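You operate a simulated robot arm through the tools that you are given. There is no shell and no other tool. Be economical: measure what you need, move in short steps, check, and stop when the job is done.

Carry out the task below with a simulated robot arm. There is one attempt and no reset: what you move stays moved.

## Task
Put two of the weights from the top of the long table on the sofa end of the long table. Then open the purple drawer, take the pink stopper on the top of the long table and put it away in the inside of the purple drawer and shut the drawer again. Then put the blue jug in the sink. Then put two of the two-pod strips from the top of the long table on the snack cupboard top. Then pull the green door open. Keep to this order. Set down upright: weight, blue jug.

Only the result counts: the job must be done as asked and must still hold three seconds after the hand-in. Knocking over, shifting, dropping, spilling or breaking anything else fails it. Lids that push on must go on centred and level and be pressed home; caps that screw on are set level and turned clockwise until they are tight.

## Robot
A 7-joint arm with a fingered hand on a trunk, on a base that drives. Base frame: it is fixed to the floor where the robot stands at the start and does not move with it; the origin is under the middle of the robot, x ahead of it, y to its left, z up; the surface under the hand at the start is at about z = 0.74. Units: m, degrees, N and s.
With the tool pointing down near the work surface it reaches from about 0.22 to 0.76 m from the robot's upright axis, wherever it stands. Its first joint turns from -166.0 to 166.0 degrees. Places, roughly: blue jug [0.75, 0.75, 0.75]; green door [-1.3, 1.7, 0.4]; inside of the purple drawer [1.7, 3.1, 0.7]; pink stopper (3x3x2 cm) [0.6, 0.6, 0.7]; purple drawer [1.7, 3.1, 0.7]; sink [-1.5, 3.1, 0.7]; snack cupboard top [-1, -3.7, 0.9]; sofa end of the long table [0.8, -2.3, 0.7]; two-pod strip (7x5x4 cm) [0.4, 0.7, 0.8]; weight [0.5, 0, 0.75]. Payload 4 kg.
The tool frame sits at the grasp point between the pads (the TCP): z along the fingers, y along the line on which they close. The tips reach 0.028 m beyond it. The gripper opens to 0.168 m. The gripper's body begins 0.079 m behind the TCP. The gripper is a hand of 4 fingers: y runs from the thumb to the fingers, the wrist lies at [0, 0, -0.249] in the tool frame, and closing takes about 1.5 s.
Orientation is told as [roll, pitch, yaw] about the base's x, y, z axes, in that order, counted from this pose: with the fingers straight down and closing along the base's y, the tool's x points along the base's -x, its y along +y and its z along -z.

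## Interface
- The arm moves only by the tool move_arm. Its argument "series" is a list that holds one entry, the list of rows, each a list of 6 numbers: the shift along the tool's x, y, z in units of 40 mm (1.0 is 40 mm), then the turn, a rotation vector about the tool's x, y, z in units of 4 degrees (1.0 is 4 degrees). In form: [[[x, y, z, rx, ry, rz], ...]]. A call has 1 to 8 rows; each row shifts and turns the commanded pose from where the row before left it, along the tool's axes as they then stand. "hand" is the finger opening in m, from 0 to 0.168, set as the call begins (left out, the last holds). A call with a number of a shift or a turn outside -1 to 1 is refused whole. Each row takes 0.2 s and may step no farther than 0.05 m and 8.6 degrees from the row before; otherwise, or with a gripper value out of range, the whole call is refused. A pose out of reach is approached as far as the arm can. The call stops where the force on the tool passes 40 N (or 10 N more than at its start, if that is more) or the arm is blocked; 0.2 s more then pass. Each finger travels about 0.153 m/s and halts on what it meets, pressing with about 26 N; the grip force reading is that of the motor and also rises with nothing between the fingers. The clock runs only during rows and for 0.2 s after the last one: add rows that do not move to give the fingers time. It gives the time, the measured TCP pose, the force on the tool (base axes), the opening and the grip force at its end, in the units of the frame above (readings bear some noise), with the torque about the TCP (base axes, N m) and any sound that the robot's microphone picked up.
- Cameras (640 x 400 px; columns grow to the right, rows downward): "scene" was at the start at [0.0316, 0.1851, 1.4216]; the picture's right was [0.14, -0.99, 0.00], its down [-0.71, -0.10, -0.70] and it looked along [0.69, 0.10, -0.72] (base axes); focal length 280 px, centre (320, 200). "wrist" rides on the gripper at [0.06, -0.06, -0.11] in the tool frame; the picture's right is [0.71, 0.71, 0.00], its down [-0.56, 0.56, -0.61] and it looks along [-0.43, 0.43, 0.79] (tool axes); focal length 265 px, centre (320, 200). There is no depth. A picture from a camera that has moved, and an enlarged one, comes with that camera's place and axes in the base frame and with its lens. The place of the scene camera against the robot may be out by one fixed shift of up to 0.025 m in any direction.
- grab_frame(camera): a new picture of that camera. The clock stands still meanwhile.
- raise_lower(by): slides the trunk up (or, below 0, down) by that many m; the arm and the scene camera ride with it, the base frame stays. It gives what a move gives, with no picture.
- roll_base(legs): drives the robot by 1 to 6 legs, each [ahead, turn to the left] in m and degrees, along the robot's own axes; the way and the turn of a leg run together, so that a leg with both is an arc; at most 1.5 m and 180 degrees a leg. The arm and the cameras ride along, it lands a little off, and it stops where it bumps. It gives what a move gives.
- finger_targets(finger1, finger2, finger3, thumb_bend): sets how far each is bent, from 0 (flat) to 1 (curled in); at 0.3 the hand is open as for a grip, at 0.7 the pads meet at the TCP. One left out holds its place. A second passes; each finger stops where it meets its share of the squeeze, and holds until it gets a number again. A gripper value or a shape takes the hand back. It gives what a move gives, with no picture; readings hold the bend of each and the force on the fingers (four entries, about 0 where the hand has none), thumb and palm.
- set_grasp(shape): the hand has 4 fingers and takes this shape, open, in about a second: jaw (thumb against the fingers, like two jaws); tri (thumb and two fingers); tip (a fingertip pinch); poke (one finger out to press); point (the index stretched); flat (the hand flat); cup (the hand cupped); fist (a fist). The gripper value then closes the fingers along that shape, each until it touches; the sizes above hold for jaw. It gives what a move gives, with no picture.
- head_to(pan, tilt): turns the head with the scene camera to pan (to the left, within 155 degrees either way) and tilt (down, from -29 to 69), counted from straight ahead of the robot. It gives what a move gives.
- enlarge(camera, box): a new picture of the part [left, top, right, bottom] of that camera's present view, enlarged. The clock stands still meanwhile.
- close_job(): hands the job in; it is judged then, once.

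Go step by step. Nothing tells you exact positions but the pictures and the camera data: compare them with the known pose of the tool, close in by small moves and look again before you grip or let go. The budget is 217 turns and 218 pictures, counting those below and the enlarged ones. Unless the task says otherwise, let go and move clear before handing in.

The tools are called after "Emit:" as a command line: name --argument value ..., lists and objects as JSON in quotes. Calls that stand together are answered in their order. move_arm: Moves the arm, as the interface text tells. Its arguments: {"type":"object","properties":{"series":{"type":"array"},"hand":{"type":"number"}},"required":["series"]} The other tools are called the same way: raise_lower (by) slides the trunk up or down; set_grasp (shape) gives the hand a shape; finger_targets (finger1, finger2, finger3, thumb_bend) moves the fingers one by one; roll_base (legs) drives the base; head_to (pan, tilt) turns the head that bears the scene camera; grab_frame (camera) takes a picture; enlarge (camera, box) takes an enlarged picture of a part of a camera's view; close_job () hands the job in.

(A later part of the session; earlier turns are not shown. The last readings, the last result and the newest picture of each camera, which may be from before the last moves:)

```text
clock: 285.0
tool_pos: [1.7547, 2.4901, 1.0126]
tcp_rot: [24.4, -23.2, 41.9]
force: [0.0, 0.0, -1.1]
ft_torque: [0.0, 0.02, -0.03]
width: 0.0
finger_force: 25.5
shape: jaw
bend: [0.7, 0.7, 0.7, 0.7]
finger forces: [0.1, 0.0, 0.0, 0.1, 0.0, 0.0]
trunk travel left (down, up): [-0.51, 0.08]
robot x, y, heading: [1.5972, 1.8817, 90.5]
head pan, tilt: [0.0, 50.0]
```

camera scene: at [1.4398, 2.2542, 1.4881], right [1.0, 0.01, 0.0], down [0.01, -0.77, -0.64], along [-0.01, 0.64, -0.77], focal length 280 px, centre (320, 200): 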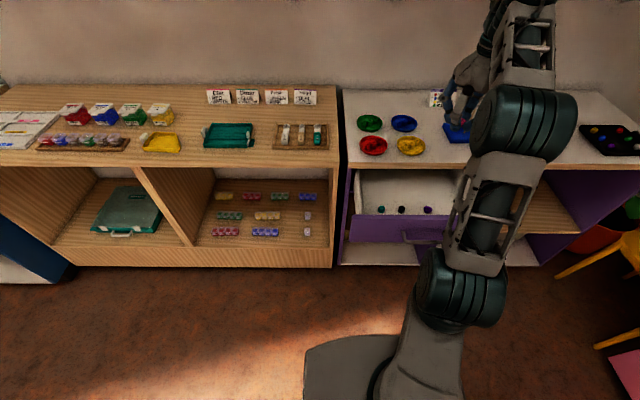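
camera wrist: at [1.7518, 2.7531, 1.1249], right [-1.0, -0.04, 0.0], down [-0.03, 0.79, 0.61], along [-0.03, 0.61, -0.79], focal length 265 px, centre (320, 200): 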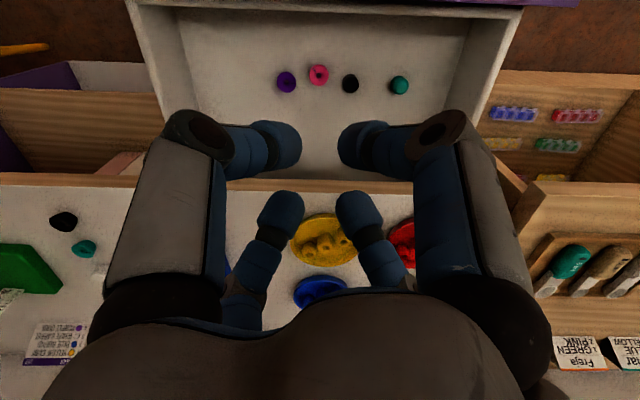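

Pink stopper is in the drawer. Lower the trunk so the closed fingertips face the panel above the bar, then push by driving forward.

Emit:
raise_lower --by -0.206

Emit:
roll_base --legs '[[0.2, 0]]'

Emit:
head_to --pan -5 --tilt 35

Emit:
grab_frame --camera "scene"

Emit:
grab_frame --camera "wrist"

```text
clock: 287.2
tool_pos: [1.7555, 2.4907, 0.8077]
tcp_rot: [24.5, -23.2, 41.9]
force: [-0.1, 0.8, 0.6]
ft_torque: [0.0, 0.03, -0.02]
width: 0.0001
finger_force: 26.6
shape: jaw
bend: [0.7, 0.7, 0.7, 0.7]
finger forces: [0.0, 0.0, 0.1, 0.0, 0.0, 0.0]
trunk travel left (down, up): [-0.304, 0.286]
robot x, y, heading: [1.5929, 1.8877, 90.7]
head pan, tilt: [0.0, 50.0]
```

```text
clock: 288.8
tool_pos: [1.7532, 2.6899, 0.8071]
tcp_rot: [24.4, -23.2, 42.0]
force: [-0.4, 0.2, 0.5]
ft_torque: [-0.01, 0.0, -0.03]
width: 0.0002
finger_force: 26.1
shape: jaw
bend: [0.7, 0.7, 0.7, 0.7]
finger forces: [0.0, 0.1, 0.0, 0.0, 0.0, 0.0]
trunk travel left (down, up): [-0.304, 0.286]
robot x, y, heading: [1.5926, 2.0858, 90.9]
head pan, tilt: [0.0, 50.0]
```

```text
clock: 289.6
tool_pos: [1.753, 2.6906, 0.8067]
tcp_rot: [24.4, -23.2, 41.9]
force: [-0.6, 0.9, 0.3]
ft_torque: [-0.01, 0.0, -0.04]
width: 0.0
finger_force: 25.8
shape: jaw
bend: [0.7, 0.7, 0.7, 0.7]
finger forces: [0.0, 0.1, 0.1, 0.1, 0.0, 0.0]
trunk travel left (down, up): [-0.304, 0.286]
robot x, y, heading: [1.5924, 2.0825, 90.6]
head pan, tilt: [-5.0, 35.0]
```

```text
99 pictures are left
camera scene: at [1.4493, 2.1186, 1.2918], right [1.0, -0.07, 0.0], down [-0.04, -0.57, -0.82], along [0.06, 0.82, -0.57], focal length 280 px, centre (320, 200)
```

scene: 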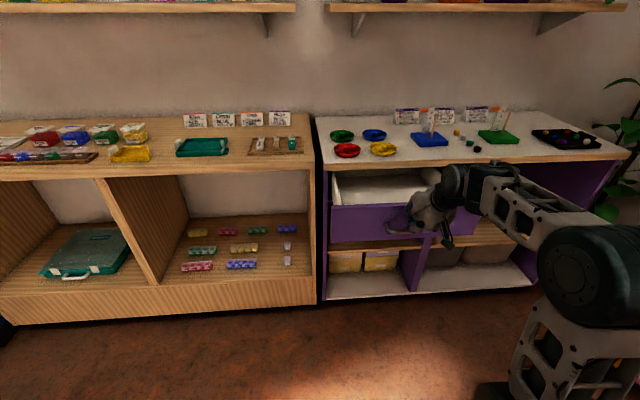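

```text
98 pictures are left
camera wrist: at [1.7557, 2.5602, 0.8542], right [-1.0, -0.03, -0.01], down [-0.02, 0.32, 0.95], along [-0.03, 0.95, -0.32], focal length 265 px, centre (320, 200)
```

wrist: 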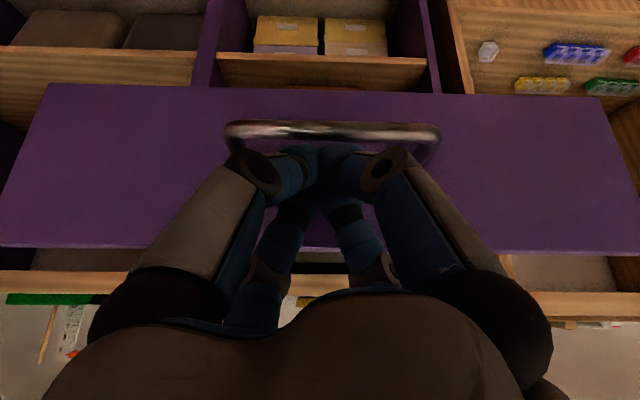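

Fingers are in front of the panel above the bar. Push.

Emit:
roll_base --legs '[[0.2, 0]]'

Emit:
grab_frame --camera "scene"

Emit:
grab_frame --camera "wrist"

```text
clock: 291.2
tool_pos: [1.7503, 2.8896, 0.808]
tcp_rot: [24.4, -23.2, 42.0]
force: [-0.6, 0.5, 0.7]
ft_torque: [-0.02, -0.04, 0.02]
width: 0.0
finger_force: 26.0
shape: jaw
bend: [0.7, 0.7, 0.7, 0.7]
finger forces: [0.1, 0.0, 0.0, 0.1, 0.0, 0.0]
trunk travel left (down, up): [-0.304, 0.286]
robot x, y, heading: [1.592, 2.2818, 90.7]
head pan, tilt: [-5.0, 35.0]
```

```text
97 pictures are left
camera scene: at [1.4467, 2.3163, 1.2919], right [1.0, -0.07, 0.0], down [-0.04, -0.57, -0.82], along [0.06, 0.82, -0.57], focal length 280 px, centre (320, 200)
```

scene: 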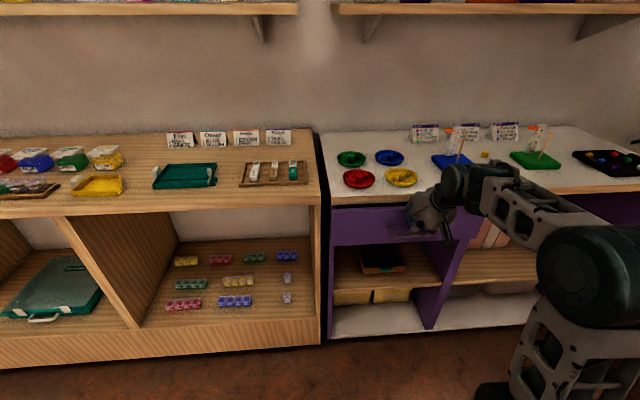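

```text
96 pictures are left
camera wrist: at [1.7521, 2.7587, 0.8543], right [-1.0, -0.03, -0.01], down [-0.02, 0.32, 0.95], along [-0.03, 0.95, -0.32], focal length 265 px, centre (320, 200)
```

wrist: 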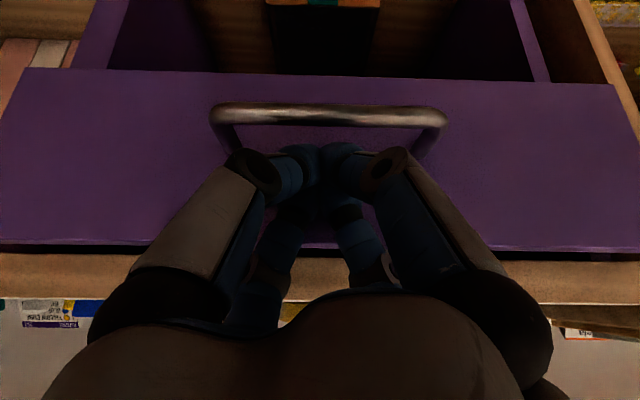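

Nearly shut. Push the rest until it stops.

Emit:
roll_base --legs '[[0.035, 0]]'

Emit:
grab_frame --camera "wrist"

Emit:
enlarge --camera "scene" --box '[310, 150, 510, 275]'

```text
clock: 292.0
tool_pos: [1.7489, 2.9211, 0.8068]
tcp_rot: [24.0, -22.8, 42.0]
force: [-1.7, -23.1, -8.6]
ft_torque: [-0.51, 0.04, -0.07]
width: 0.0
finger_force: 26.7
shape: jaw
bend: [0.7, 0.7, 0.7, 0.7]
finger forces: [0.1, 0.1, 0.1, 0.1, 0.1, 0.0]
trunk travel left (down, up): [-0.304, 0.286]
robot x, y, heading: [1.5907, 2.32, 90.7]
head pan, tilt: [-5.0, 35.0]
```

```text
95 pictures are left
camera wrist: at [1.752, 2.7912, 0.8534], right [-1.0, -0.03, -0.01], down [-0.02, 0.33, 0.94], along [-0.03, 0.94, -0.33], focal length 265 px, centre (320, 200)
```

wrist: 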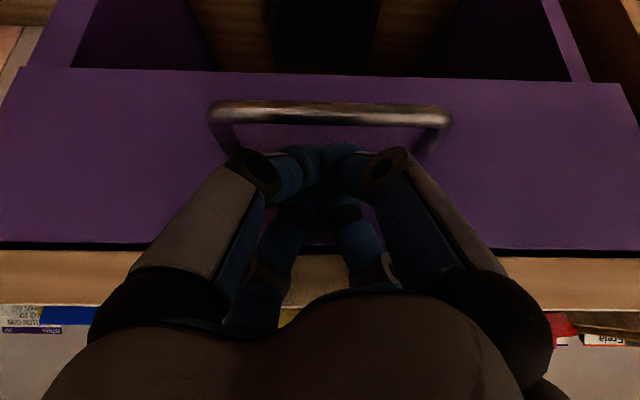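

```text
3.20 times, centred on (410, 212) of scene
camera zoom: at [1.4463, 2.3501, 1.2917], right [1.0, -0.07, 0.0], down [-0.04, -0.57, -0.82], along [0.06, 0.82, -0.57], focal length 897 px, centre (32, 160)
```

zoom: 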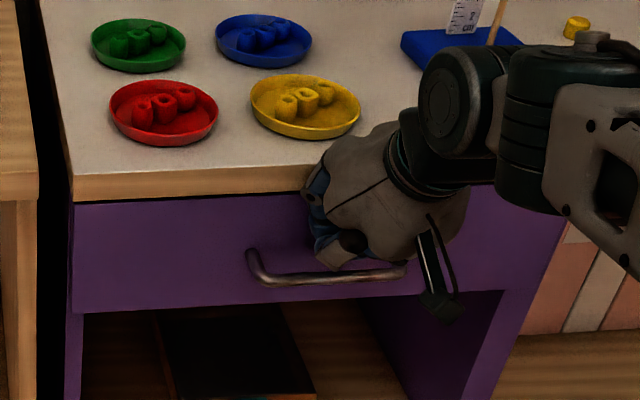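

The drawer is shut firmly. Back off, raise the trunk and level the hand (keeping the 45° roll, useful for the jug).

Emit:
roll_base --legs '[[-0.4, 0]]'

Emit:
raise_lower --by 0.22

Emit:
move_arm --series '[[[0, 0, 0, 0.95, 1, 0], [0, 0, 0, 0.95, 1, 0], [0, 0, 0, 0.95, 1, 0], [0, 0, 0, 0.95, 1, 0], [0, 0, 0, 0.95, 1, 0], [0, 0, 0, 0.95, 1, 0]]]' --hand 0.16

Emit:
head_to --pan -5 --tilt 35

Emit:
enlarge --camera "scene" --box '[240, 80, 560, 280]'

```text
clock: 294.5
tool_pos: [1.7547, 2.5276, 0.8056]
tcp_rot: [24.0, -22.8, 42.1]
force: [-0.2, 0.1, 0.6]
ft_torque: [0.01, -0.02, 0.0]
width: 0.0001
finger_force: 25.9
shape: jaw
bend: [0.7, 0.7, 0.7, 0.7]
finger forces: [0.1, 0.0, 0.0, 0.0, 0.0, 0.1]
trunk travel left (down, up): [-0.304, 0.286]
robot x, y, heading: [1.595, 1.9254, 90.7]
head pan, tilt: [-5.0, 35.0]
```

```text
clock: 296.8
tool_pos: [1.755, 2.5282, 1.0252]
tcp_rot: [24.0, -22.8, 42.0]
force: [-0.4, -0.6, -0.6]
ft_torque: [0.02, 0.01, -0.02]
width: 0.0001
finger_force: 25.8
shape: jaw
bend: [0.7, 0.7, 0.7, 0.7]
finger forces: [0.0, 0.1, 0.0, 0.0, 0.0, 0.0]
trunk travel left (down, up): [-0.524, 0.066]
robot x, y, heading: [1.5918, 1.9222, 90.5]
head pan, tilt: [-5.0, 35.0]
```

```text
clock: 298.2
tool_pos: [1.7542, 2.5281, 1.025]
tcp_rot: [-0.2, 0.6, 47.0]
force: [0.4, 0.0, 0.9]
ft_torque: [0.0, -0.05, 0.0]
width: 0.16
finger_force: 0.1
shape: jaw
bend: [0.26, 0.26, 0.26, 0.26]
finger forces: [0.1, 0.1, 0.0, 0.0, 0.1, 0.0]
trunk travel left (down, up): [-0.524, 0.066]
robot x, y, heading: [1.5941, 1.9237, 90.6]
head pan, tilt: [-5.0, 35.0]
```

```text
clock: 298.8
tool_pos: [1.7547, 2.5285, 1.0247]
tcp_rot: [-0.2, 0.5, 46.9]
force: [0.2, -0.4, 0.0]
ft_torque: [-0.03, -0.03, 0.02]
width: 0.1599
finger_force: 0.2
shape: jaw
bend: [0.26, 0.26, 0.26, 0.26]
finger forces: [0.0, 0.0, 0.0, 0.0, 0.0, 0.0]
trunk travel left (down, up): [-0.524, 0.066]
robot x, y, heading: [1.5934, 1.9226, 90.4]
head pan, tilt: [-5.0, 35.0]
```

```text
2.00 times, centred on (400, 180) of scene
camera zoom: at [1.4513, 1.9579, 1.5119], right [1.0, -0.07, 0.0], down [-0.04, -0.57, -0.82], along [0.06, 0.82, -0.57], focal length 560 px, centre (160, 240)
```

zoom: 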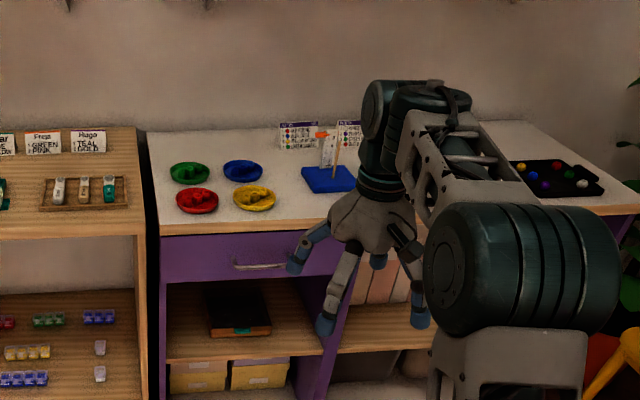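

Drawer is flush. Now drive back to the table front for the blue jug.

Emit:
roll_base --legs '[[0, 85], [1.5, 0], [0.08, 0], [0, 94.5], [1.3, 0], [0, 90]]'

Emit:
head_to --pan 0 --tilt 50

Emit:
grab_frame --camera "scene"

Emit:
grab_frame --camera "wrist"

```text
clock: 324.4
tool_pos: [0.6082, 0.5591, 1.0253]
tcp_rot: [-0.2, 0.5, -44.3]
force: [0.1, -0.6, -0.2]
ft_torque: [-0.01, 0.0, -0.02]
width: 0.1598
finger_force: 0.2
shape: jaw
bend: [0.26, 0.26, 0.26, 0.26]
finger forces: [0.0, 0.1, 0.0, 0.0, 0.0, 0.0]
trunk travel left (down, up): [-0.524, 0.066]
robot x, y, heading: [0.0111, 0.7287, -0.5]
head pan, tilt: [-5.0, 35.0]
```

```text
clock: 325.2
tool_pos: [0.6082, 0.5569, 1.0246]
tcp_rot: [-0.2, 0.5, -44.3]
force: [0.1, 1.3, -0.4]
ft_torque: [-0.01, -0.02, -0.03]
width: 0.1602
finger_force: 0.1
shape: jaw
bend: [0.26, 0.26, 0.26, 0.26]
finger forces: [0.0, 0.1, 0.0, 0.0, 0.0, 0.0]
trunk travel left (down, up): [-0.524, 0.066]
robot x, y, heading: [0.0069, 0.7311, -0.5]
head pan, tilt: [0.0, 50.0]
```

```text
92 pictures are left
camera scene: at [0.0383, 0.9018, 1.4902], right [-0.01, -1.0, 0.0], down [-0.77, 0.01, -0.64], along [0.64, -0.01, -0.77], focal length 280 px, centre (320, 200)
```

scene: 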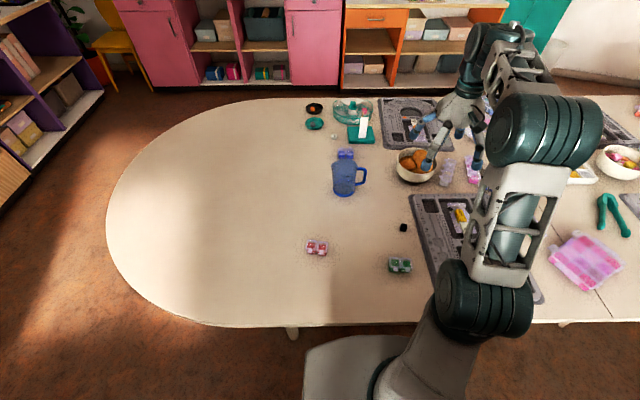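

```text
91 pictures are left
camera wrist: at [0.5231, 0.5575, 1.137], right [-0.01, 1.0, 0.0], down [0.79, 0.01, 0.61], along [0.61, 0.01, -0.79], focal length 265 px, centre (320, 200)
```

wrist: 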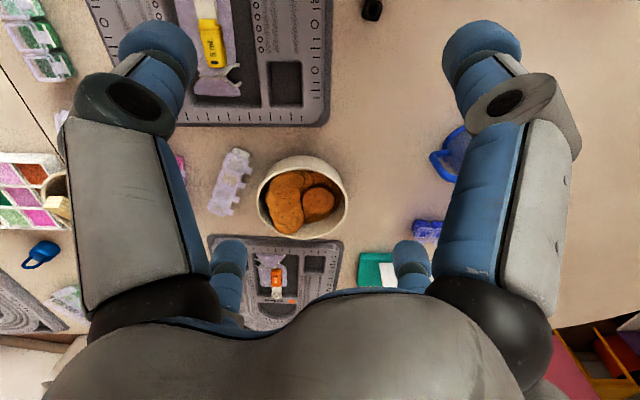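

Move the open hand above the jug at about [0.70, 0.80].

Emit:
move_arm --series '[[[0.376, 0.857, 0, 0, 0, 0], [0.376, 0.857, 0, 0, 0, 0], [0.376, 0.857, 0, 0, 0, 0], [0.376, 0.857, 0, 0, 0, 0], [0.376, 0.857, 0, 0, 0, 0], [0.376, 0.857, 0, 0, 0, 0], [0.376, 0.857, 0, 0, 0, 0]]]'

Emit:
grab_frame --camera "wrist"

Emit:
enlarge --camera "scene" --box '[260, 60, 460, 220]'

```text
clock: 326.8
tool_pos: [0.7011, 0.7999, 1.0259]
tcp_rot: [0.0, 0.5, -44.4]
force: [0.6, -0.8, 0.3]
ft_torque: [0.09, 0.0, 0.01]
width: 0.1597
finger_force: 0.0
shape: jaw
bend: [0.26, 0.26, 0.26, 0.26]
finger forces: [0.0, 0.0, 0.1, 0.1, 0.0, 0.0]
trunk travel left (down, up): [-0.524, 0.066]
robot x, y, heading: [0.0074, 0.7326, -0.5]
head pan, tilt: [0.0, 50.0]
```

```text
90 pictures are left
camera wrist: at [0.6158, 0.7998, 1.137], right [-0.01, 1.0, 0.01], down [0.79, 0.0, 0.61], along [0.61, 0.01, -0.79], focal length 265 px, centre (320, 200)
```

wrist: 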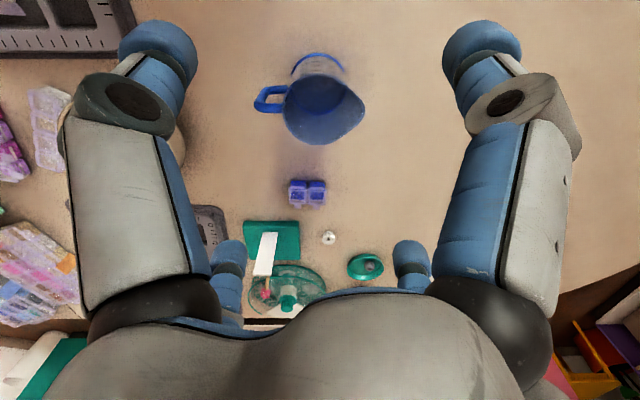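

```text
2.50 times, centred on (360, 140) of scene
camera zoom: at [0.0387, 0.9, 1.4904], right [-0.01, -1.0, 0.0], down [-0.77, 0.01, -0.64], along [0.64, -0.01, -0.77], focal length 701 px, centre (220, 350)
```

zoom: 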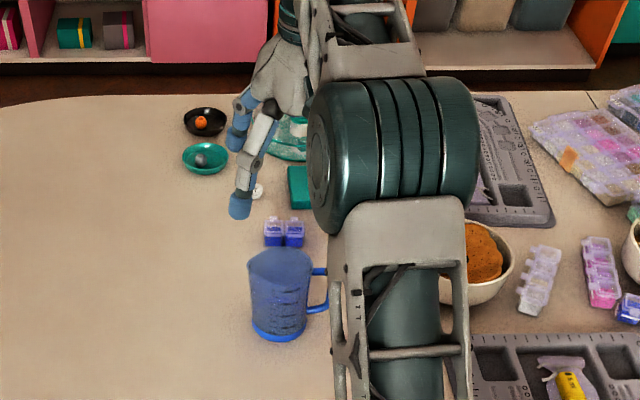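

Jug centre ≈ (0.703, 0.80), rim z ≈ 0.877, handle toward -y between two fingers. Descend around it.

Emit:
move_arm --series '[[[0, 0, 1, 0, 0, 0], [0, 0, 1, 0, 0, 0], [0, 0, 1, 0, 0, 0]]]'

Emit:
grab_frame --camera "wrist"

Emit:
enlarge --camera "scene" --box '[260, 60, 460, 220]'

```text
clock: 327.6
tool_pos: [0.6988, 0.8038, 0.9063]
tcp_rot: [-0.1, 0.5, -44.3]
force: [-0.3, 0.4, -0.2]
ft_torque: [-0.02, -0.01, 0.0]
width: 0.1599
finger_force: 0.1
shape: jaw
bend: [0.26, 0.26, 0.26, 0.26]
finger forces: [0.0, 0.0, 0.1, 0.0, 0.1, 0.1]
trunk travel left (down, up): [-0.524, 0.066]
robot x, y, heading: [0.0052, 0.729, -0.6]
head pan, tilt: [0.0, 50.0]
```

```text
88 pictures are left
camera wrist: at [0.6146, 0.8035, 1.0175], right [-0.01, 1.0, 0.0], down [0.79, 0.01, 0.61], along [0.61, 0.01, -0.79], focal length 265 px, centre (320, 200)
```

wrist: 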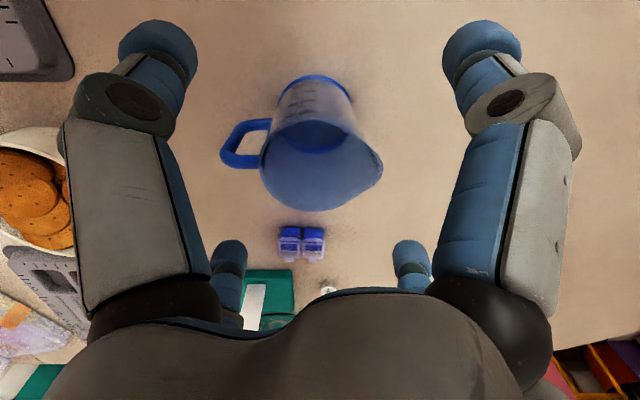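

```text
2.50 times, centred on (360, 140) of scene
camera zoom: at [0.0382, 0.9018, 1.4902], right [-0.01, -1.0, 0.0], down [-0.77, 0.01, -0.64], along [0.64, -0.01, -0.77], focal length 701 px, centre (220, 350)
```

zoom: 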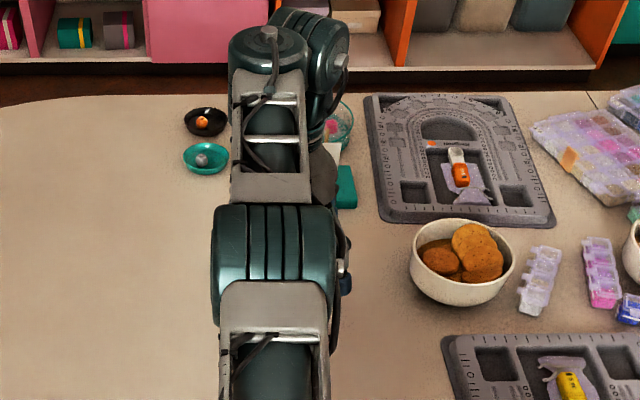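

Well centred. Descend to grip height and close.

Emit:
move_arm --series '[[[0, -0.05, 0.9, 0, 0, 0], [0, 0, 0.85, 0, 0, 0], [0, 0, 0, 0, 0, 0]]]'

Emit:
grab_frame --camera "wrist"

```text
clock: 328.4
tool_pos: [0.6988, 0.8019, 0.8352]
tcp_rot: [-0.2, 0.6, -44.3]
force: [-0.3, 0.2, -0.1]
ft_torque: [0.01, -0.01, -0.03]
width: 0.1598
finger_force: 0.1
shape: jaw
bend: [0.26, 0.26, 0.26, 0.26]
finger forces: [0.0, 0.1, 0.0, 0.1, 0.0, 0.1]
trunk travel left (down, up): [-0.524, 0.066]
robot x, y, heading: [0.0111, 0.7302, -0.6]
head pan, tilt: [0.0, 50.0]
```

```text
86 pictures are left
camera wrist: at [0.6125, 0.8018, 0.9471], right [-0.01, 1.0, 0.0], down [0.79, 0.01, 0.61], along [0.61, 0.01, -0.79], focal length 265 px, centre (320, 200)
```

wrist: 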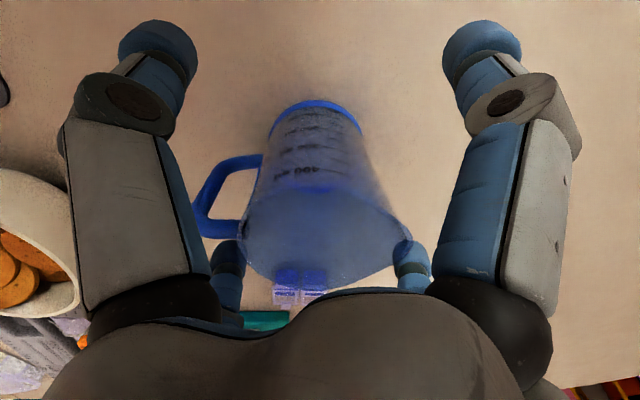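

Emit:
move_arm --series '[[[0, 0, 0, 0, 0, 0], [0, 0, 0, 0, 0, 0], [0, 0, 0, 0, 0, 0], [0, 0, 0, 0, 0, 0], [0, 0, 0, 0, 0, 0], [0, 0, 0, 0, 0, 0]]]' --hand 0.04

Emit:
grab_frame --camera "wrist"

```text
clock: 329.8
tool_pos: [0.6982, 0.8022, 0.8359]
tcp_rot: [-0.2, 0.4, -44.2]
force: [-0.3, -0.2, 0.1]
ft_torque: [0.0, 0.02, 0.06]
width: 0.0632
finger_force: 25.9
shape: jaw
bend: [0.79, 0.34, 0.34, 0.46]
finger forces: [21.8, 24.2, 25.1, 0.0, 20.4, 0.0]
trunk travel left (down, up): [-0.524, 0.066]
robot x, y, heading: [0.0087, 0.7328, -0.8]
head pan, tilt: [0.0, 50.0]
```

```text
85 pictures are left
camera wrist: at [0.6126, 0.8017, 0.9473], right [-0.01, 1.0, 0.0], down [0.79, 0.01, 0.61], along [0.61, 0.01, -0.79], focal length 265 px, centre (320, 200)
```

wrist: 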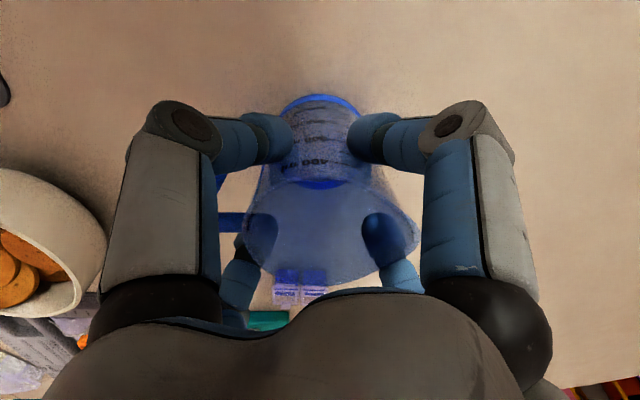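

Gripped. Lift gently and check.

Emit:
move_arm --series '[[[0, 0, -0.4, 0, 0, 0], [0, 0, -0.6, 0, 0, 0], [0, 0, -0.8, 0, 0, 0], [0, 0, -0.8, 0, 0, 0], [0, 0, -0.8, 0, 0, 0]]]'

Emit:
grab_frame --camera "wrist"

Emit:
grab_frame --camera "scene"

```text
clock: 331.0
tool_pos: [0.6972, 0.8022, 0.9729]
tcp_rot: [-0.3, 0.6, -44.3]
force: [-0.1, -0.1, -0.7]
ft_torque: [0.0, -0.02, -0.05]
width: 0.063
finger_force: 26.2
shape: jaw
bend: [0.79, 0.34, 0.34, 0.46]
finger forces: [21.9, 24.6, 25.0, 0.0, 20.2, 0.0]
trunk travel left (down, up): [-0.524, 0.066]
robot x, y, heading: [0.0077, 0.7296, -0.5]
head pan, tilt: [0.0, 50.0]
```

```text
84 pictures are left
camera wrist: at [0.6127, 0.8007, 1.0835], right [-0.01, 1.0, 0.0], down [0.79, 0.01, 0.61], along [0.61, 0.01, -0.79], focal length 265 px, centre (320, 200)
```

wrist: 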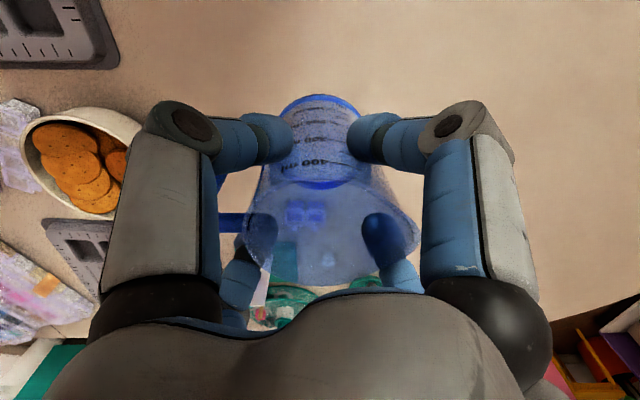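

```text
83 pictures are left
camera scene: at [0.0383, 0.9016, 1.4901], right [-0.01, -1.0, 0.0], down [-0.77, 0.01, -0.64], along [0.64, -0.01, -0.77], focal length 280 px, centre (320, 200)
```

scene: 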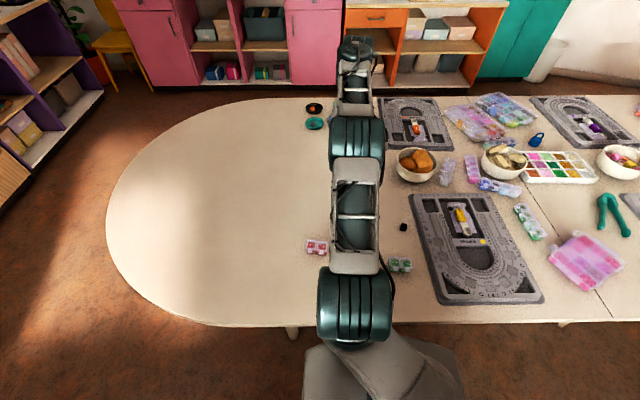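

Jug lifted upright and light. Raise, retract, and drive toward the sink corner.

Emit:
move_arm --series '[[[0.4, -0.4, -0.8, 0, 0, 0], [0.5, -0.5, -0.8, 0, 0, 0], [0.6, -0.6, 0, 0, 0, 0], [0.6, -0.6, 0, 0, 0, 0], [0.6, -0.6, 0, 0, 0, 0]]]'

Emit:
roll_base --legs '[[0, 90], [0.85, 0]]'

Emit:
head_to --pan 50 --tilt 30

Emit:
grab_frame --camera "scene"

```text
clock: 332.2
tool_pos: [0.5456, 0.8002, 1.0369]
tcp_rot: [-0.3, 0.5, -44.3]
force: [0.0, -0.4, -1.5]
ft_torque: [0.02, -0.02, 0.02]
width: 0.0627
finger_force: 25.7
shape: jaw
bend: [0.79, 0.34, 0.34, 0.46]
finger forces: [21.6, 25.2, 25.3, 0.0, 19.9, 0.1]
trunk travel left (down, up): [-0.524, 0.066]
robot x, y, heading: [0.0067, 0.7326, -0.9]
head pan, tilt: [0.0, 50.0]
```

```text
clock: 340.6
tool_pos: [-0.0578, 2.1241, 1.0358]
tcp_rot: [-0.2, 0.5, 46.0]
force: [-0.9, 0.5, -1.2]
ft_torque: [0.0, 0.01, 0.05]
width: 0.0627
finger_force: 26.0
shape: jaw
bend: [0.79, 0.34, 0.34, 0.46]
finger forces: [21.4, 25.8, 25.3, 0.0, 19.3, 0.0]
trunk travel left (down, up): [-0.524, 0.066]
robot x, y, heading: [0.0144, 1.5859, 89.6]
head pan, tilt: [0.0, 50.0]
```

```text
clock: 341.8
tool_pos: [-0.0578, 2.1231, 1.0364]
tcp_rot: [-0.2, 0.5, 46.0]
force: [-0.1, -0.3, -0.9]
ft_torque: [-0.03, 0.02, 0.03]
width: 0.0625
finger_force: 26.3
shape: jaw
bend: [0.79, 0.34, 0.34, 0.46]
finger forces: [21.4, 25.9, 25.3, 0.0, 19.2, 0.1]
trunk travel left (down, up): [-0.524, 0.066]
robot x, y, heading: [0.0122, 1.5853, 89.6]
head pan, tilt: [50.0, 30.0]
```

```text
82 pictures are left
camera scene: at [-0.207, 1.5929, 1.5196], right [0.65, 0.76, 0.0], down [0.38, -0.32, -0.87], along [-0.66, 0.56, -0.5], focal length 280 px, centre (320, 200)
```

scene: 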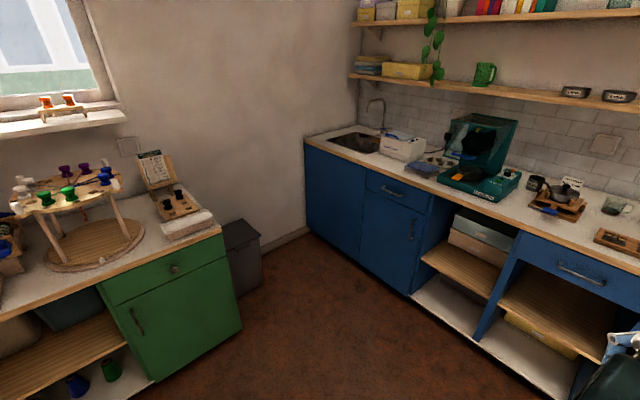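

The sink is at about (-1.54, 3.11) at the left end of the blue counter. Approach facing it diagonally.

Emit:
roll_base --legs '[[0, 58.4], [1.1, 0], [0, -25], [0.4, 0]]'

Emit:
head_to --pan 0 --tilt 45

Emit:
grab_frame --camera "scene"

Emit:
grab_frame --camera "wrist"

```text
clock: 353.2
tool_pos: [-1.4778, 2.8859, 1.036]
tcp_rot: [-0.2, 0.5, 79.1]
force: [-1.1, 0.9, -0.6]
ft_torque: [-0.01, 0.03, -0.03]
width: 0.0622
finger_force: 25.5
shape: jaw
bend: [0.79, 0.34, 0.34, 0.47]
finger forces: [21.2, 26.0, 25.5, 0.0, 18.8, 0.0]
trunk travel left (down, up): [-0.524, 0.066]
robot x, y, heading: [-1.1216, 2.4749, 123.0]
head pan, tilt: [50.0, 30.0]
stopped in leg 4: the robot was blocked; the commanded pose is now the measured one
```

```text
clock: 354.4
tool_pos: [-1.4785, 2.885, 1.0371]
tcp_rot: [-0.2, 0.5, 79.2]
force: [0.1, 0.2, -0.3]
ft_torque: [-0.05, -0.01, 0.0]
width: 0.0623
finger_force: 26.1
shape: jaw
bend: [0.79, 0.34, 0.34, 0.47]
finger forces: [21.4, 26.0, 25.6, 0.0, 18.9, 0.0]
trunk travel left (down, up): [-0.524, 0.066]
robot x, y, heading: [-1.1224, 2.4724, 123.0]
head pan, tilt: [0.0, 45.0]
```

```text
81 pictures are left
camera scene: at [-1.261, 2.412, 1.497], right [0.84, 0.54, 0.0], down [0.38, -0.59, -0.71], along [-0.38, 0.59, -0.71], focal length 280 px, centre (320, 200)
```

scene: 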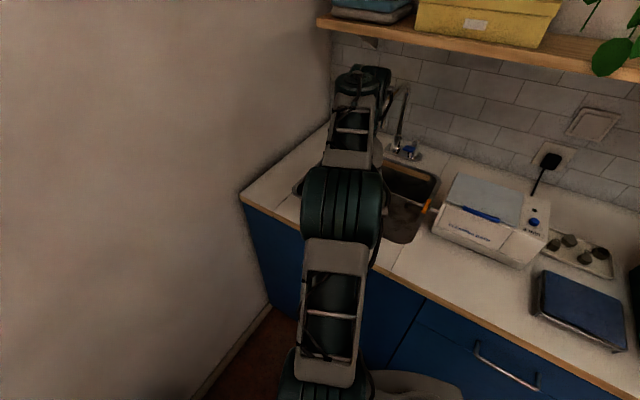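

```text
80 pictures are left
camera wrist: at [-1.4317, 2.8169, 1.1478], right [-0.83, -0.56, 0.0], down [-0.44, 0.66, 0.61], along [-0.34, 0.5, -0.79], focal length 265 px, centre (320, 200)
```

wrist: 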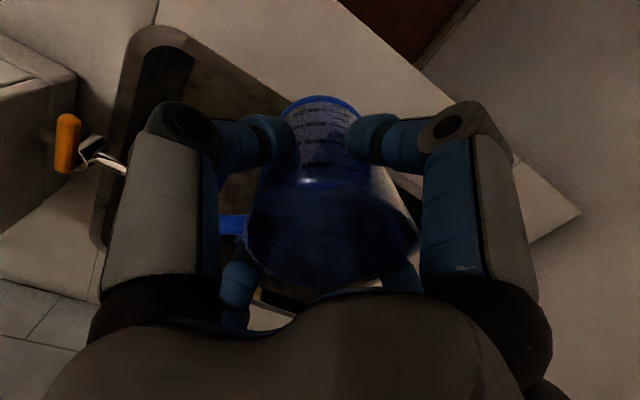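

The base touched the counter corner; I'll ease back 2 cm. Let me inspect the faucet and basin.

Emit:
roll_base --legs '[[-0.03, 0]]'

Emit:
enlarge --camera "scene" --box '[300, 60, 500, 260]'

Emit:
head_to --pan -20 --tilt 30

Emit:
grab_frame --camera "scene"

```text
clock: 355.2
tool_pos: [-1.4623, 2.8593, 1.0363]
tcp_rot: [-0.3, 0.5, 79.1]
force: [0.3, -1.0, -1.0]
ft_torque: [0.04, -0.03, 0.0]
width: 0.0627
finger_force: 26.4
shape: jaw
bend: [0.79, 0.34, 0.34, 0.47]
finger forces: [21.3, 26.1, 25.5, 0.0, 18.8, 0.0]
trunk travel left (down, up): [-0.524, 0.066]
robot x, y, heading: [-1.1103, 2.447, 122.9]
head pan, tilt: [0.0, 45.0]
```

```text
2.00 times, centred on (400, 160) of scene
camera zoom: at [-1.244, 2.3858, 1.497], right [0.84, 0.54, 0.0], down [0.38, -0.59, -0.71], along [-0.38, 0.59, -0.71], focal length 560 px, centre (160, 280)
```

zoom: 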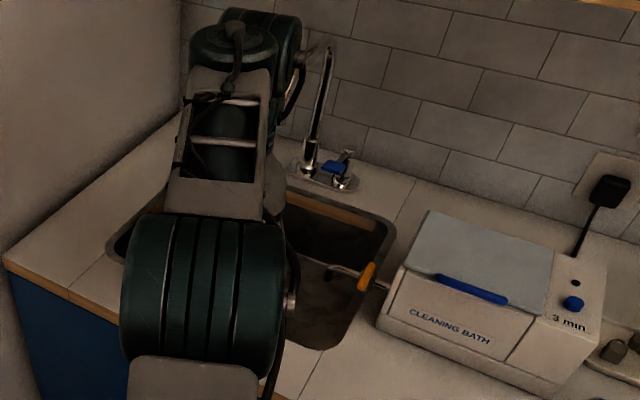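

```text
clock: 356.0
tool_pos: [-1.4618, 2.8605, 1.0368]
tcp_rot: [-0.1, 0.5, 79.2]
force: [-0.6, 0.0, -0.7]
ft_torque: [-0.03, 0.0, 0.02]
width: 0.0622
finger_force: 26.4
shape: jaw
bend: [0.79, 0.34, 0.34, 0.47]
finger forces: [21.2, 25.9, 25.5, 0.0, 18.8, 0.0]
trunk travel left (down, up): [-0.524, 0.066]
robot x, y, heading: [-1.1035, 2.4483, 123.0]
head pan, tilt: [-20.0, 30.0]
```

```text
78 pictures are left
camera scene: at [-1.2205, 2.4062, 1.5196], right [0.97, 0.22, 0.0], down [0.11, -0.49, -0.87], along [-0.19, 0.84, -0.5], focal length 280 px, centre (320, 200)
```

scene: 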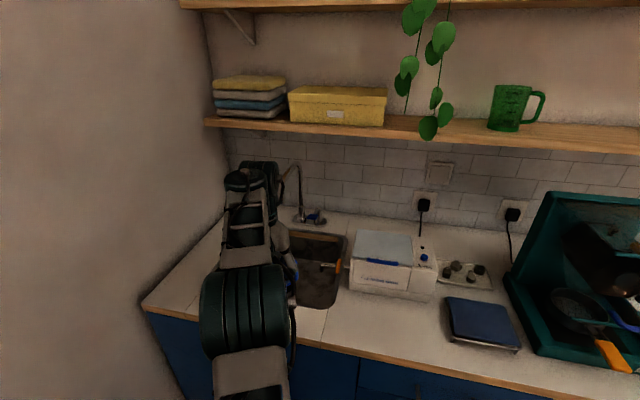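

The spout reaches to about y 3.18. Move the jug over the basin at about (-1.53, 3.03), in front of the spout.

Emit:
move_arm --series '[[[-0.77, 0.49, 0, 0, 0, 0], [-0.77, 0.49, 0, 0, 0, 0], [-0.77, 0.49, 0, 0, 0, 0], [-0.77, 0.49, 0, 0, 0, 0], [-0.77, 0.49, 0, 0, 0, 0]]]'

Emit:
grab_frame --camera "wrist"

Emit:
grab_frame --camera "scene"

```text
clock: 357.3
tool_pos: [-1.5273, 3.0199, 1.0307]
tcp_rot: [-1.3, 1.8, 78.9]
force: [5.6, -8.0, -8.0]
ft_torque: [-0.14, 0.26, -0.44]
width: 0.0613
finger_force: 26.1
shape: jaw
bend: [0.8, 0.34, 0.36, 0.47]
finger forces: [22.9, 28.5, 42.2, 0.1, 18.0, 0.0]
trunk travel left (down, up): [-0.524, 0.066]
robot x, y, heading: [-1.1042, 2.4471, 122.8]
head pan, tilt: [-20.0, 30.0]
stopped in row 5: the force on the tool passed its limit at 47 N (the readings are from after the stop); the commanded pose is now the measured one
```

```text
77 pictures are left
camera wrist: at [-1.482, 2.955, 1.144], right [-0.83, -0.56, 0.0], down [-0.45, 0.68, 0.58], along [-0.33, 0.48, -0.81], focal length 265 px, centre (320, 200)
```

wrist: 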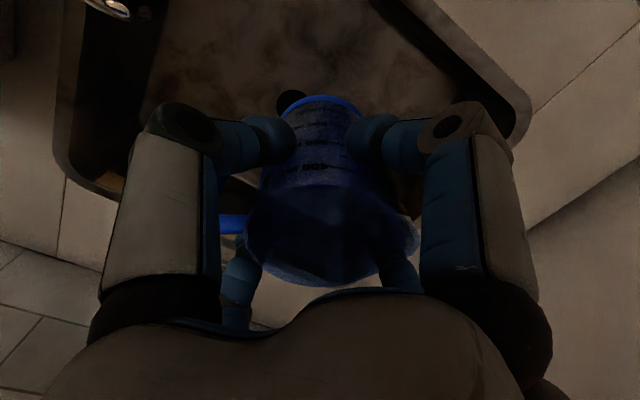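

```text
76 pictures are left
camera scene: at [-1.2203, 2.4048, 1.5195], right [0.97, 0.22, 0.0], down [0.11, -0.49, -0.87], along [-0.19, 0.84, -0.5], focal length 280 px, centre (320, 200)
```

scene: 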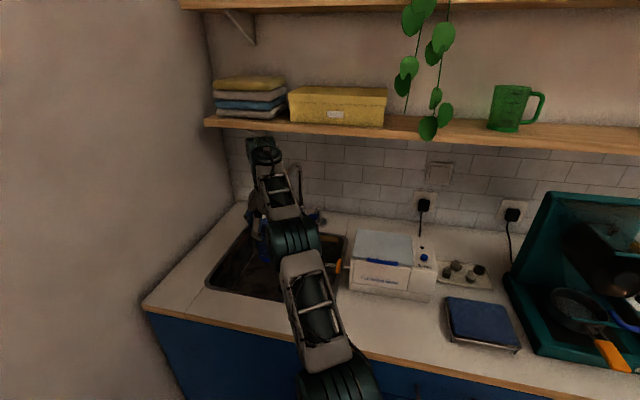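

A finger touched the spout. Back off, and rotate the hand 45° so it fits between basin front and spout.

Emit:
move_arm --series '[[[0.6, 0, 0, 0, 0, 0], [0.9, 0, -0.3, 0, 0, 0], [0.3, 0, 0, -0.3, -0.3, 0]]]'

Emit:
move_arm --series '[[[0, 0, 0, 0, 0, -1], [0, 0, 0, 0, 0, -1], [0, 0, 0, 0, 0, -1], [0, 0, 0, 0, 0, -1], [0, 0, 0, 0, 0, -1], [0, 0, 0, 0, 0, -1], [0, 0, 0, 0, 0, -1], [0, 0, 0, 0, 0, -1]]]'

Emit:
move_arm --series '[[[0, 0, 0, 0, 0, -1], [0, 0, 0, 0, 0, -1], [0, 0, 0, 0, 0, -1]]]'

Emit:
grab_frame --camera "wrist"

Emit:
enlarge --camera "scene" --box '[180, 110, 400, 310]'

```text
clock: 358.1
tool_pos: [-1.5411, 2.9517, 1.0451]
tcp_rot: [0.0, 0.3, 79.0]
force: [-0.9, -0.1, -0.4]
ft_torque: [-0.01, 0.03, 0.02]
width: 0.0615
finger_force: 25.7
shape: jaw
bend: [0.8, 0.34, 0.35, 0.47]
finger forces: [21.9, 28.3, 28.8, 0.0, 18.0, 0.0]
trunk travel left (down, up): [-0.524, 0.066]
robot x, y, heading: [-1.1066, 2.4437, 122.7]
head pan, tilt: [-20.0, 30.0]
```

```text
clock: 359.9
tool_pos: [-1.5408, 2.9526, 1.0449]
tcp_rot: [0.1, 0.3, 111.0]
force: [-0.3, 0.2, -1.3]
ft_torque: [-0.02, -0.03, 0.03]
width: 0.0619
finger_force: 25.7
shape: jaw
bend: [0.8, 0.34, 0.35, 0.47]
finger forces: [21.8, 28.4, 29.1, 0.1, 17.9, 0.0]
trunk travel left (down, up): [-0.524, 0.066]
robot x, y, heading: [-1.1057, 2.4488, 122.9]
head pan, tilt: [-20.0, 30.0]
```

```text
clock: 360.7
tool_pos: [-1.5417, 2.9528, 1.0446]
tcp_rot: [0.3, 0.3, 123.1]
force: [0.2, 0.6, -0.3]
ft_torque: [-0.02, 0.0, 0.0]
width: 0.0618
finger_force: 26.3
shape: jaw
bend: [0.8, 0.34, 0.35, 0.47]
finger forces: [21.8, 28.5, 29.1, 0.1, 17.9, 0.0]
trunk travel left (down, up): [-0.524, 0.066]
robot x, y, heading: [-1.107, 2.449, 122.8]
head pan, tilt: [-20.0, 30.0]
```

```text
75 pictures are left
camera wrist: at [-1.4582, 2.9366, 1.1556], right [-0.21, -0.98, 0.01], down [-0.77, 0.17, 0.61], along [-0.6, 0.12, -0.79], focal length 265 px, centre (320, 200)
```

wrist: 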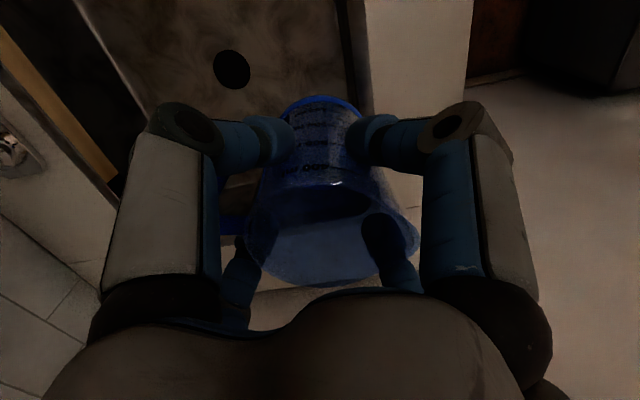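

```text
2.00 times, centred on (290, 210) of scene
camera zoom: at [-1.2203, 2.4062, 1.5196], right [0.97, 0.22, 0.0], down [0.11, -0.49, -0.87], along [-0.19, 0.84, -0.5], focal length 560 px, centre (380, 180)
```

zoom: 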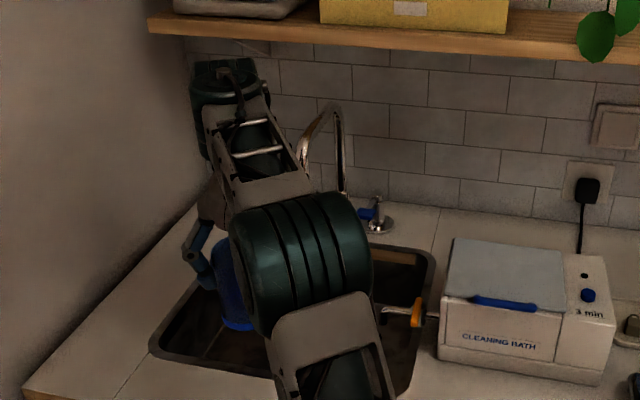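

Spout tip ≈ (-1.486, 3.07, 1.13). I'll go left of it: (-1.59, 2.99), then descend.

Emit:
move_arm --series '[[[-0.72, 0.25, 0, 0, 0, 0], [-0.72, 0.25, 0, 0, 0, 0], [0, 0, 0.8, 0, 0, 0], [0, 0, 0.8, 0, 0, 0], [0, 0, 0.8, 0, 0, 0], [0, 0, 0.6, 0, 0, 0]]]'

Emit:
grab_frame --camera "wrist"

Emit:
enlarge --camera "scene" --box '[180, 110, 400, 310]'

```text
clock: 362.1
tool_pos: [-1.5831, 2.9847, 0.9206]
tcp_rot: [0.4, 0.4, 122.9]
force: [-0.1, 0.0, -0.8]
ft_torque: [0.02, 0.01, 0.01]
width: 0.0616
finger_force: 26.2
shape: jaw
bend: [0.8, 0.34, 0.35, 0.47]
finger forces: [21.0, 29.2, 29.4, 0.0, 17.8, 0.0]
out of reach, approached as far as the arm can: row 2
trunk travel left (down, up): [-0.524, 0.066]
robot x, y, heading: [-1.1064, 2.4492, 122.8]
head pan, tilt: [-20.0, 30.0]
```

```text
73 pictures are left
camera wrist: at [-1.5004, 2.9677, 1.0316], right [-0.21, -0.98, 0.01], down [-0.77, 0.17, 0.61], along [-0.6, 0.12, -0.79], focal length 265 px, centre (320, 200)
```

wrist: 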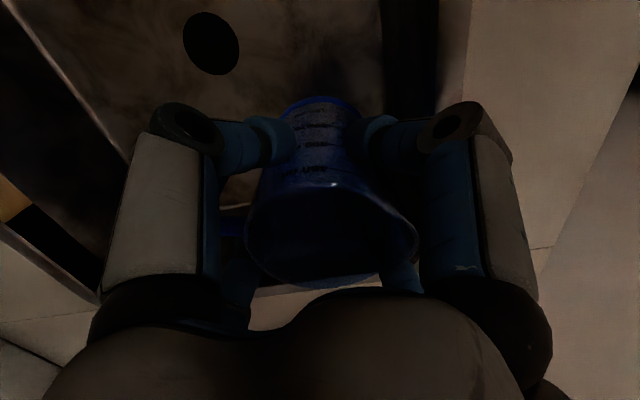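

```text
2.00 times, centred on (290, 210) of scene
camera zoom: at [-1.2199, 2.4065, 1.5197], right [0.97, 0.22, 0.0], down [0.11, -0.49, -0.87], along [-0.19, 0.84, -0.5], focal length 560 px, centre (380, 180)
```

zoom: 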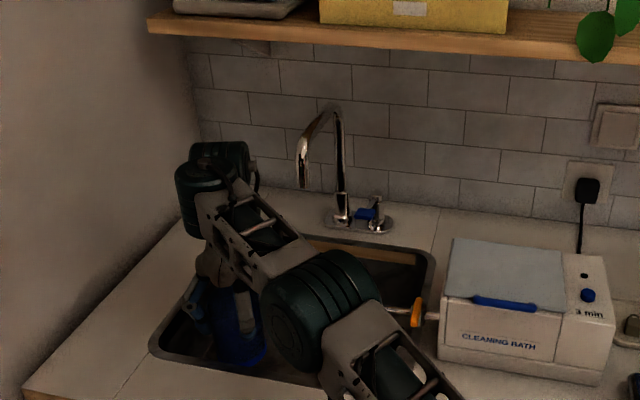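

Jug is entering the basin well clear of the spout. Continue down.

Emit:
move_arm --series '[[[0, 0, 0.8, 0, 0, 0], [0, 0, 0.8, 0, 0, 0], [0, 0, 0.8, 0, 0, 0]]]'

Emit:
grab_frame --camera "wrist"

Emit:
enlarge --camera "scene" --box '[180, 150, 360, 310]'

```text
clock: 362.9
tool_pos: [-1.5838, 2.9816, 0.8332]
tcp_rot: [0.6, -0.5, 122.9]
force: [4.3, -1.9, 40.3]
ft_torque: [0.06, 0.41, 0.07]
width: 0.063
finger_force: 25.9
shape: jaw
bend: [0.8, 0.33, 0.34, 0.47]
finger forces: [26.4, 30.6, 30.2, 0.1, 24.0, 0.0]
trunk travel left (down, up): [-0.524, 0.066]
robot x, y, heading: [-1.1086, 2.4514, 122.8]
head pan, tilt: [-20.0, 30.0]
```

```text
71 pictures are left
camera wrist: at [-1.4998, 2.9648, 0.9429], right [-0.21, -0.98, 0.0], down [-0.76, 0.16, 0.63], along [-0.61, 0.13, -0.78], focal length 265 px, centre (320, 200)
```

wrist: 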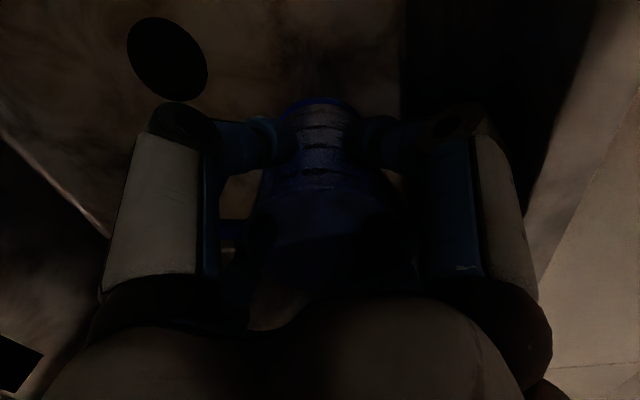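

```text
2.50 times, centred on (270, 230) of scene
camera zoom: at [-1.217, 2.4026, 1.5208], right [0.97, 0.22, 0.0], down [0.11, -0.49, -0.87], along [-0.19, 0.85, -0.5], focal length 701 px, centre (445, 125)
```

zoom: 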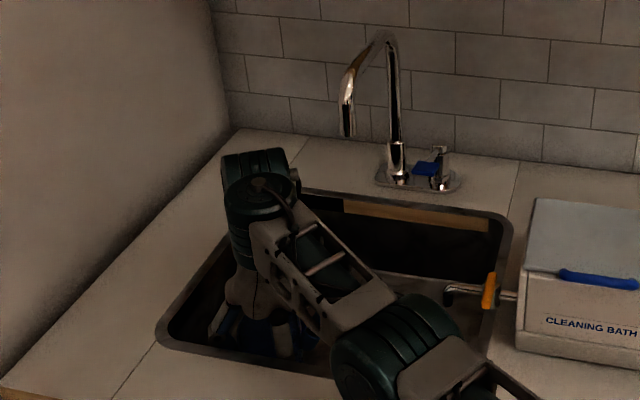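

Bottom contact. Relax the downward push before releasing.

Emit:
move_arm --series '[[[0, 0, -0.3, 0, 0, 0], [0, 0, 0, 0, 0, 0]]]'

```text
clock: 363.5
tool_pos: [-1.584, 2.9806, 0.835]
tcp_rot: [0.2, 0.5, 122.9]
force: [-1.8, -0.3, 1.9]
ft_torque: [0.13, 0.18, 0.04]
width: 0.0624
finger_force: 26.1
shape: jaw
bend: [0.8, 0.33, 0.34, 0.47]
finger forces: [21.7, 29.4, 28.9, 0.0, 20.0, 0.1]
trunk travel left (down, up): [-0.524, 0.066]
robot x, y, heading: [-1.1091, 2.4472, 122.9]
head pan, tilt: [-20.0, 30.0]
```

Open the hand moderately, then lift straight up.

Emit:
move_arm --series '[[[0, 0, 0, 0, 0, 0], [0, 0, 0, 0, 0, 0], [0, 0, 0, 0, 0, 0], [0, 0, 0, 0, 0, 0]]]' --hand 0.115

Emit:
grab_frame --camera "wrist"

```text
clock: 364.5
tool_pos: [-1.5818, 2.9868, 0.8346]
tcp_rot: [0.3, 0.3, 122.8]
force: [5.1, 23.5, -4.2]
ft_torque: [-0.57, 0.41, 1.36]
width: 0.1111
finger_force: 0.1
shape: jaw
bend: [0.34, 0.26, 0.26, 0.26]
finger forces: [23.8, 0.0, 0.0, 0.1, 0.0, 0.1]
trunk travel left (down, up): [-0.524, 0.066]
robot x, y, heading: [-1.1068, 2.4508, 122.8]
head pan, tilt: [-20.0, 30.0]
```

```text
69 pictures are left
camera wrist: at [-1.4996, 2.9704, 0.9462], right [-0.21, -0.98, 0.01], down [-0.77, 0.17, 0.61], along [-0.6, 0.12, -0.79], focal length 265 px, centre (320, 200)
```

wrist: 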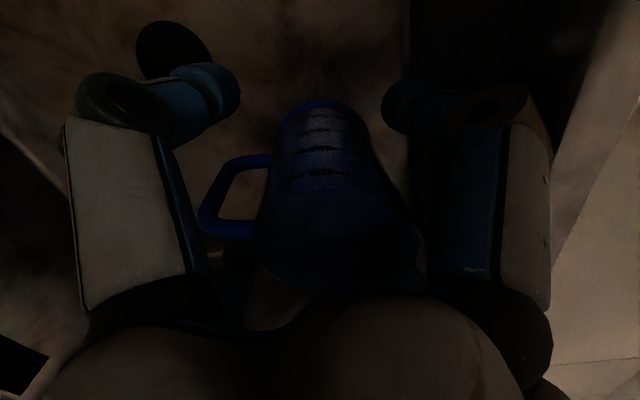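

The front finger touches the basin wall; narrow slightly and lift.

Emit:
move_arm --series '[[[0, 0, 0, 0, 0, 0], [0, 0, 0, 0, 0, 0]]]' --hand 0.1

Emit:
grab_frame --camera "wrist"

```text
clock: 365.1
tool_pos: [-1.5824, 2.9859, 0.8364]
tcp_rot: [0.4, 0.3, 122.9]
force: [10.2, 26.2, 0.3]
ft_torque: [-0.98, 0.36, 1.81]
width: 0.0977
finger_force: 0.1
shape: jaw
bend: [0.36, 0.3, 0.3, 0.3]
finger forces: [26.1, 0.1, 0.0, 0.0, 0.1, 0.0]
trunk travel left (down, up): [-0.524, 0.066]
robot x, y, heading: [-1.1066, 2.4463, 122.7]
head pan, tilt: [-20.0, 30.0]
```

```text
68 pictures are left
camera wrist: at [-1.4996, 2.9696, 0.947], right [-0.21, -0.98, 0.01], down [-0.77, 0.17, 0.62], along [-0.6, 0.12, -0.79], focal length 265 px, centre (320, 200)
```

wrist: 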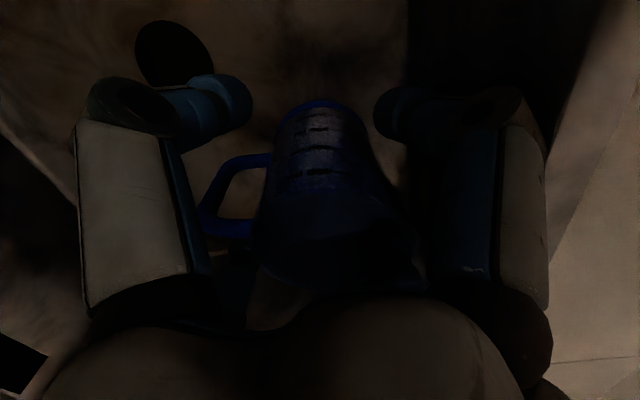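

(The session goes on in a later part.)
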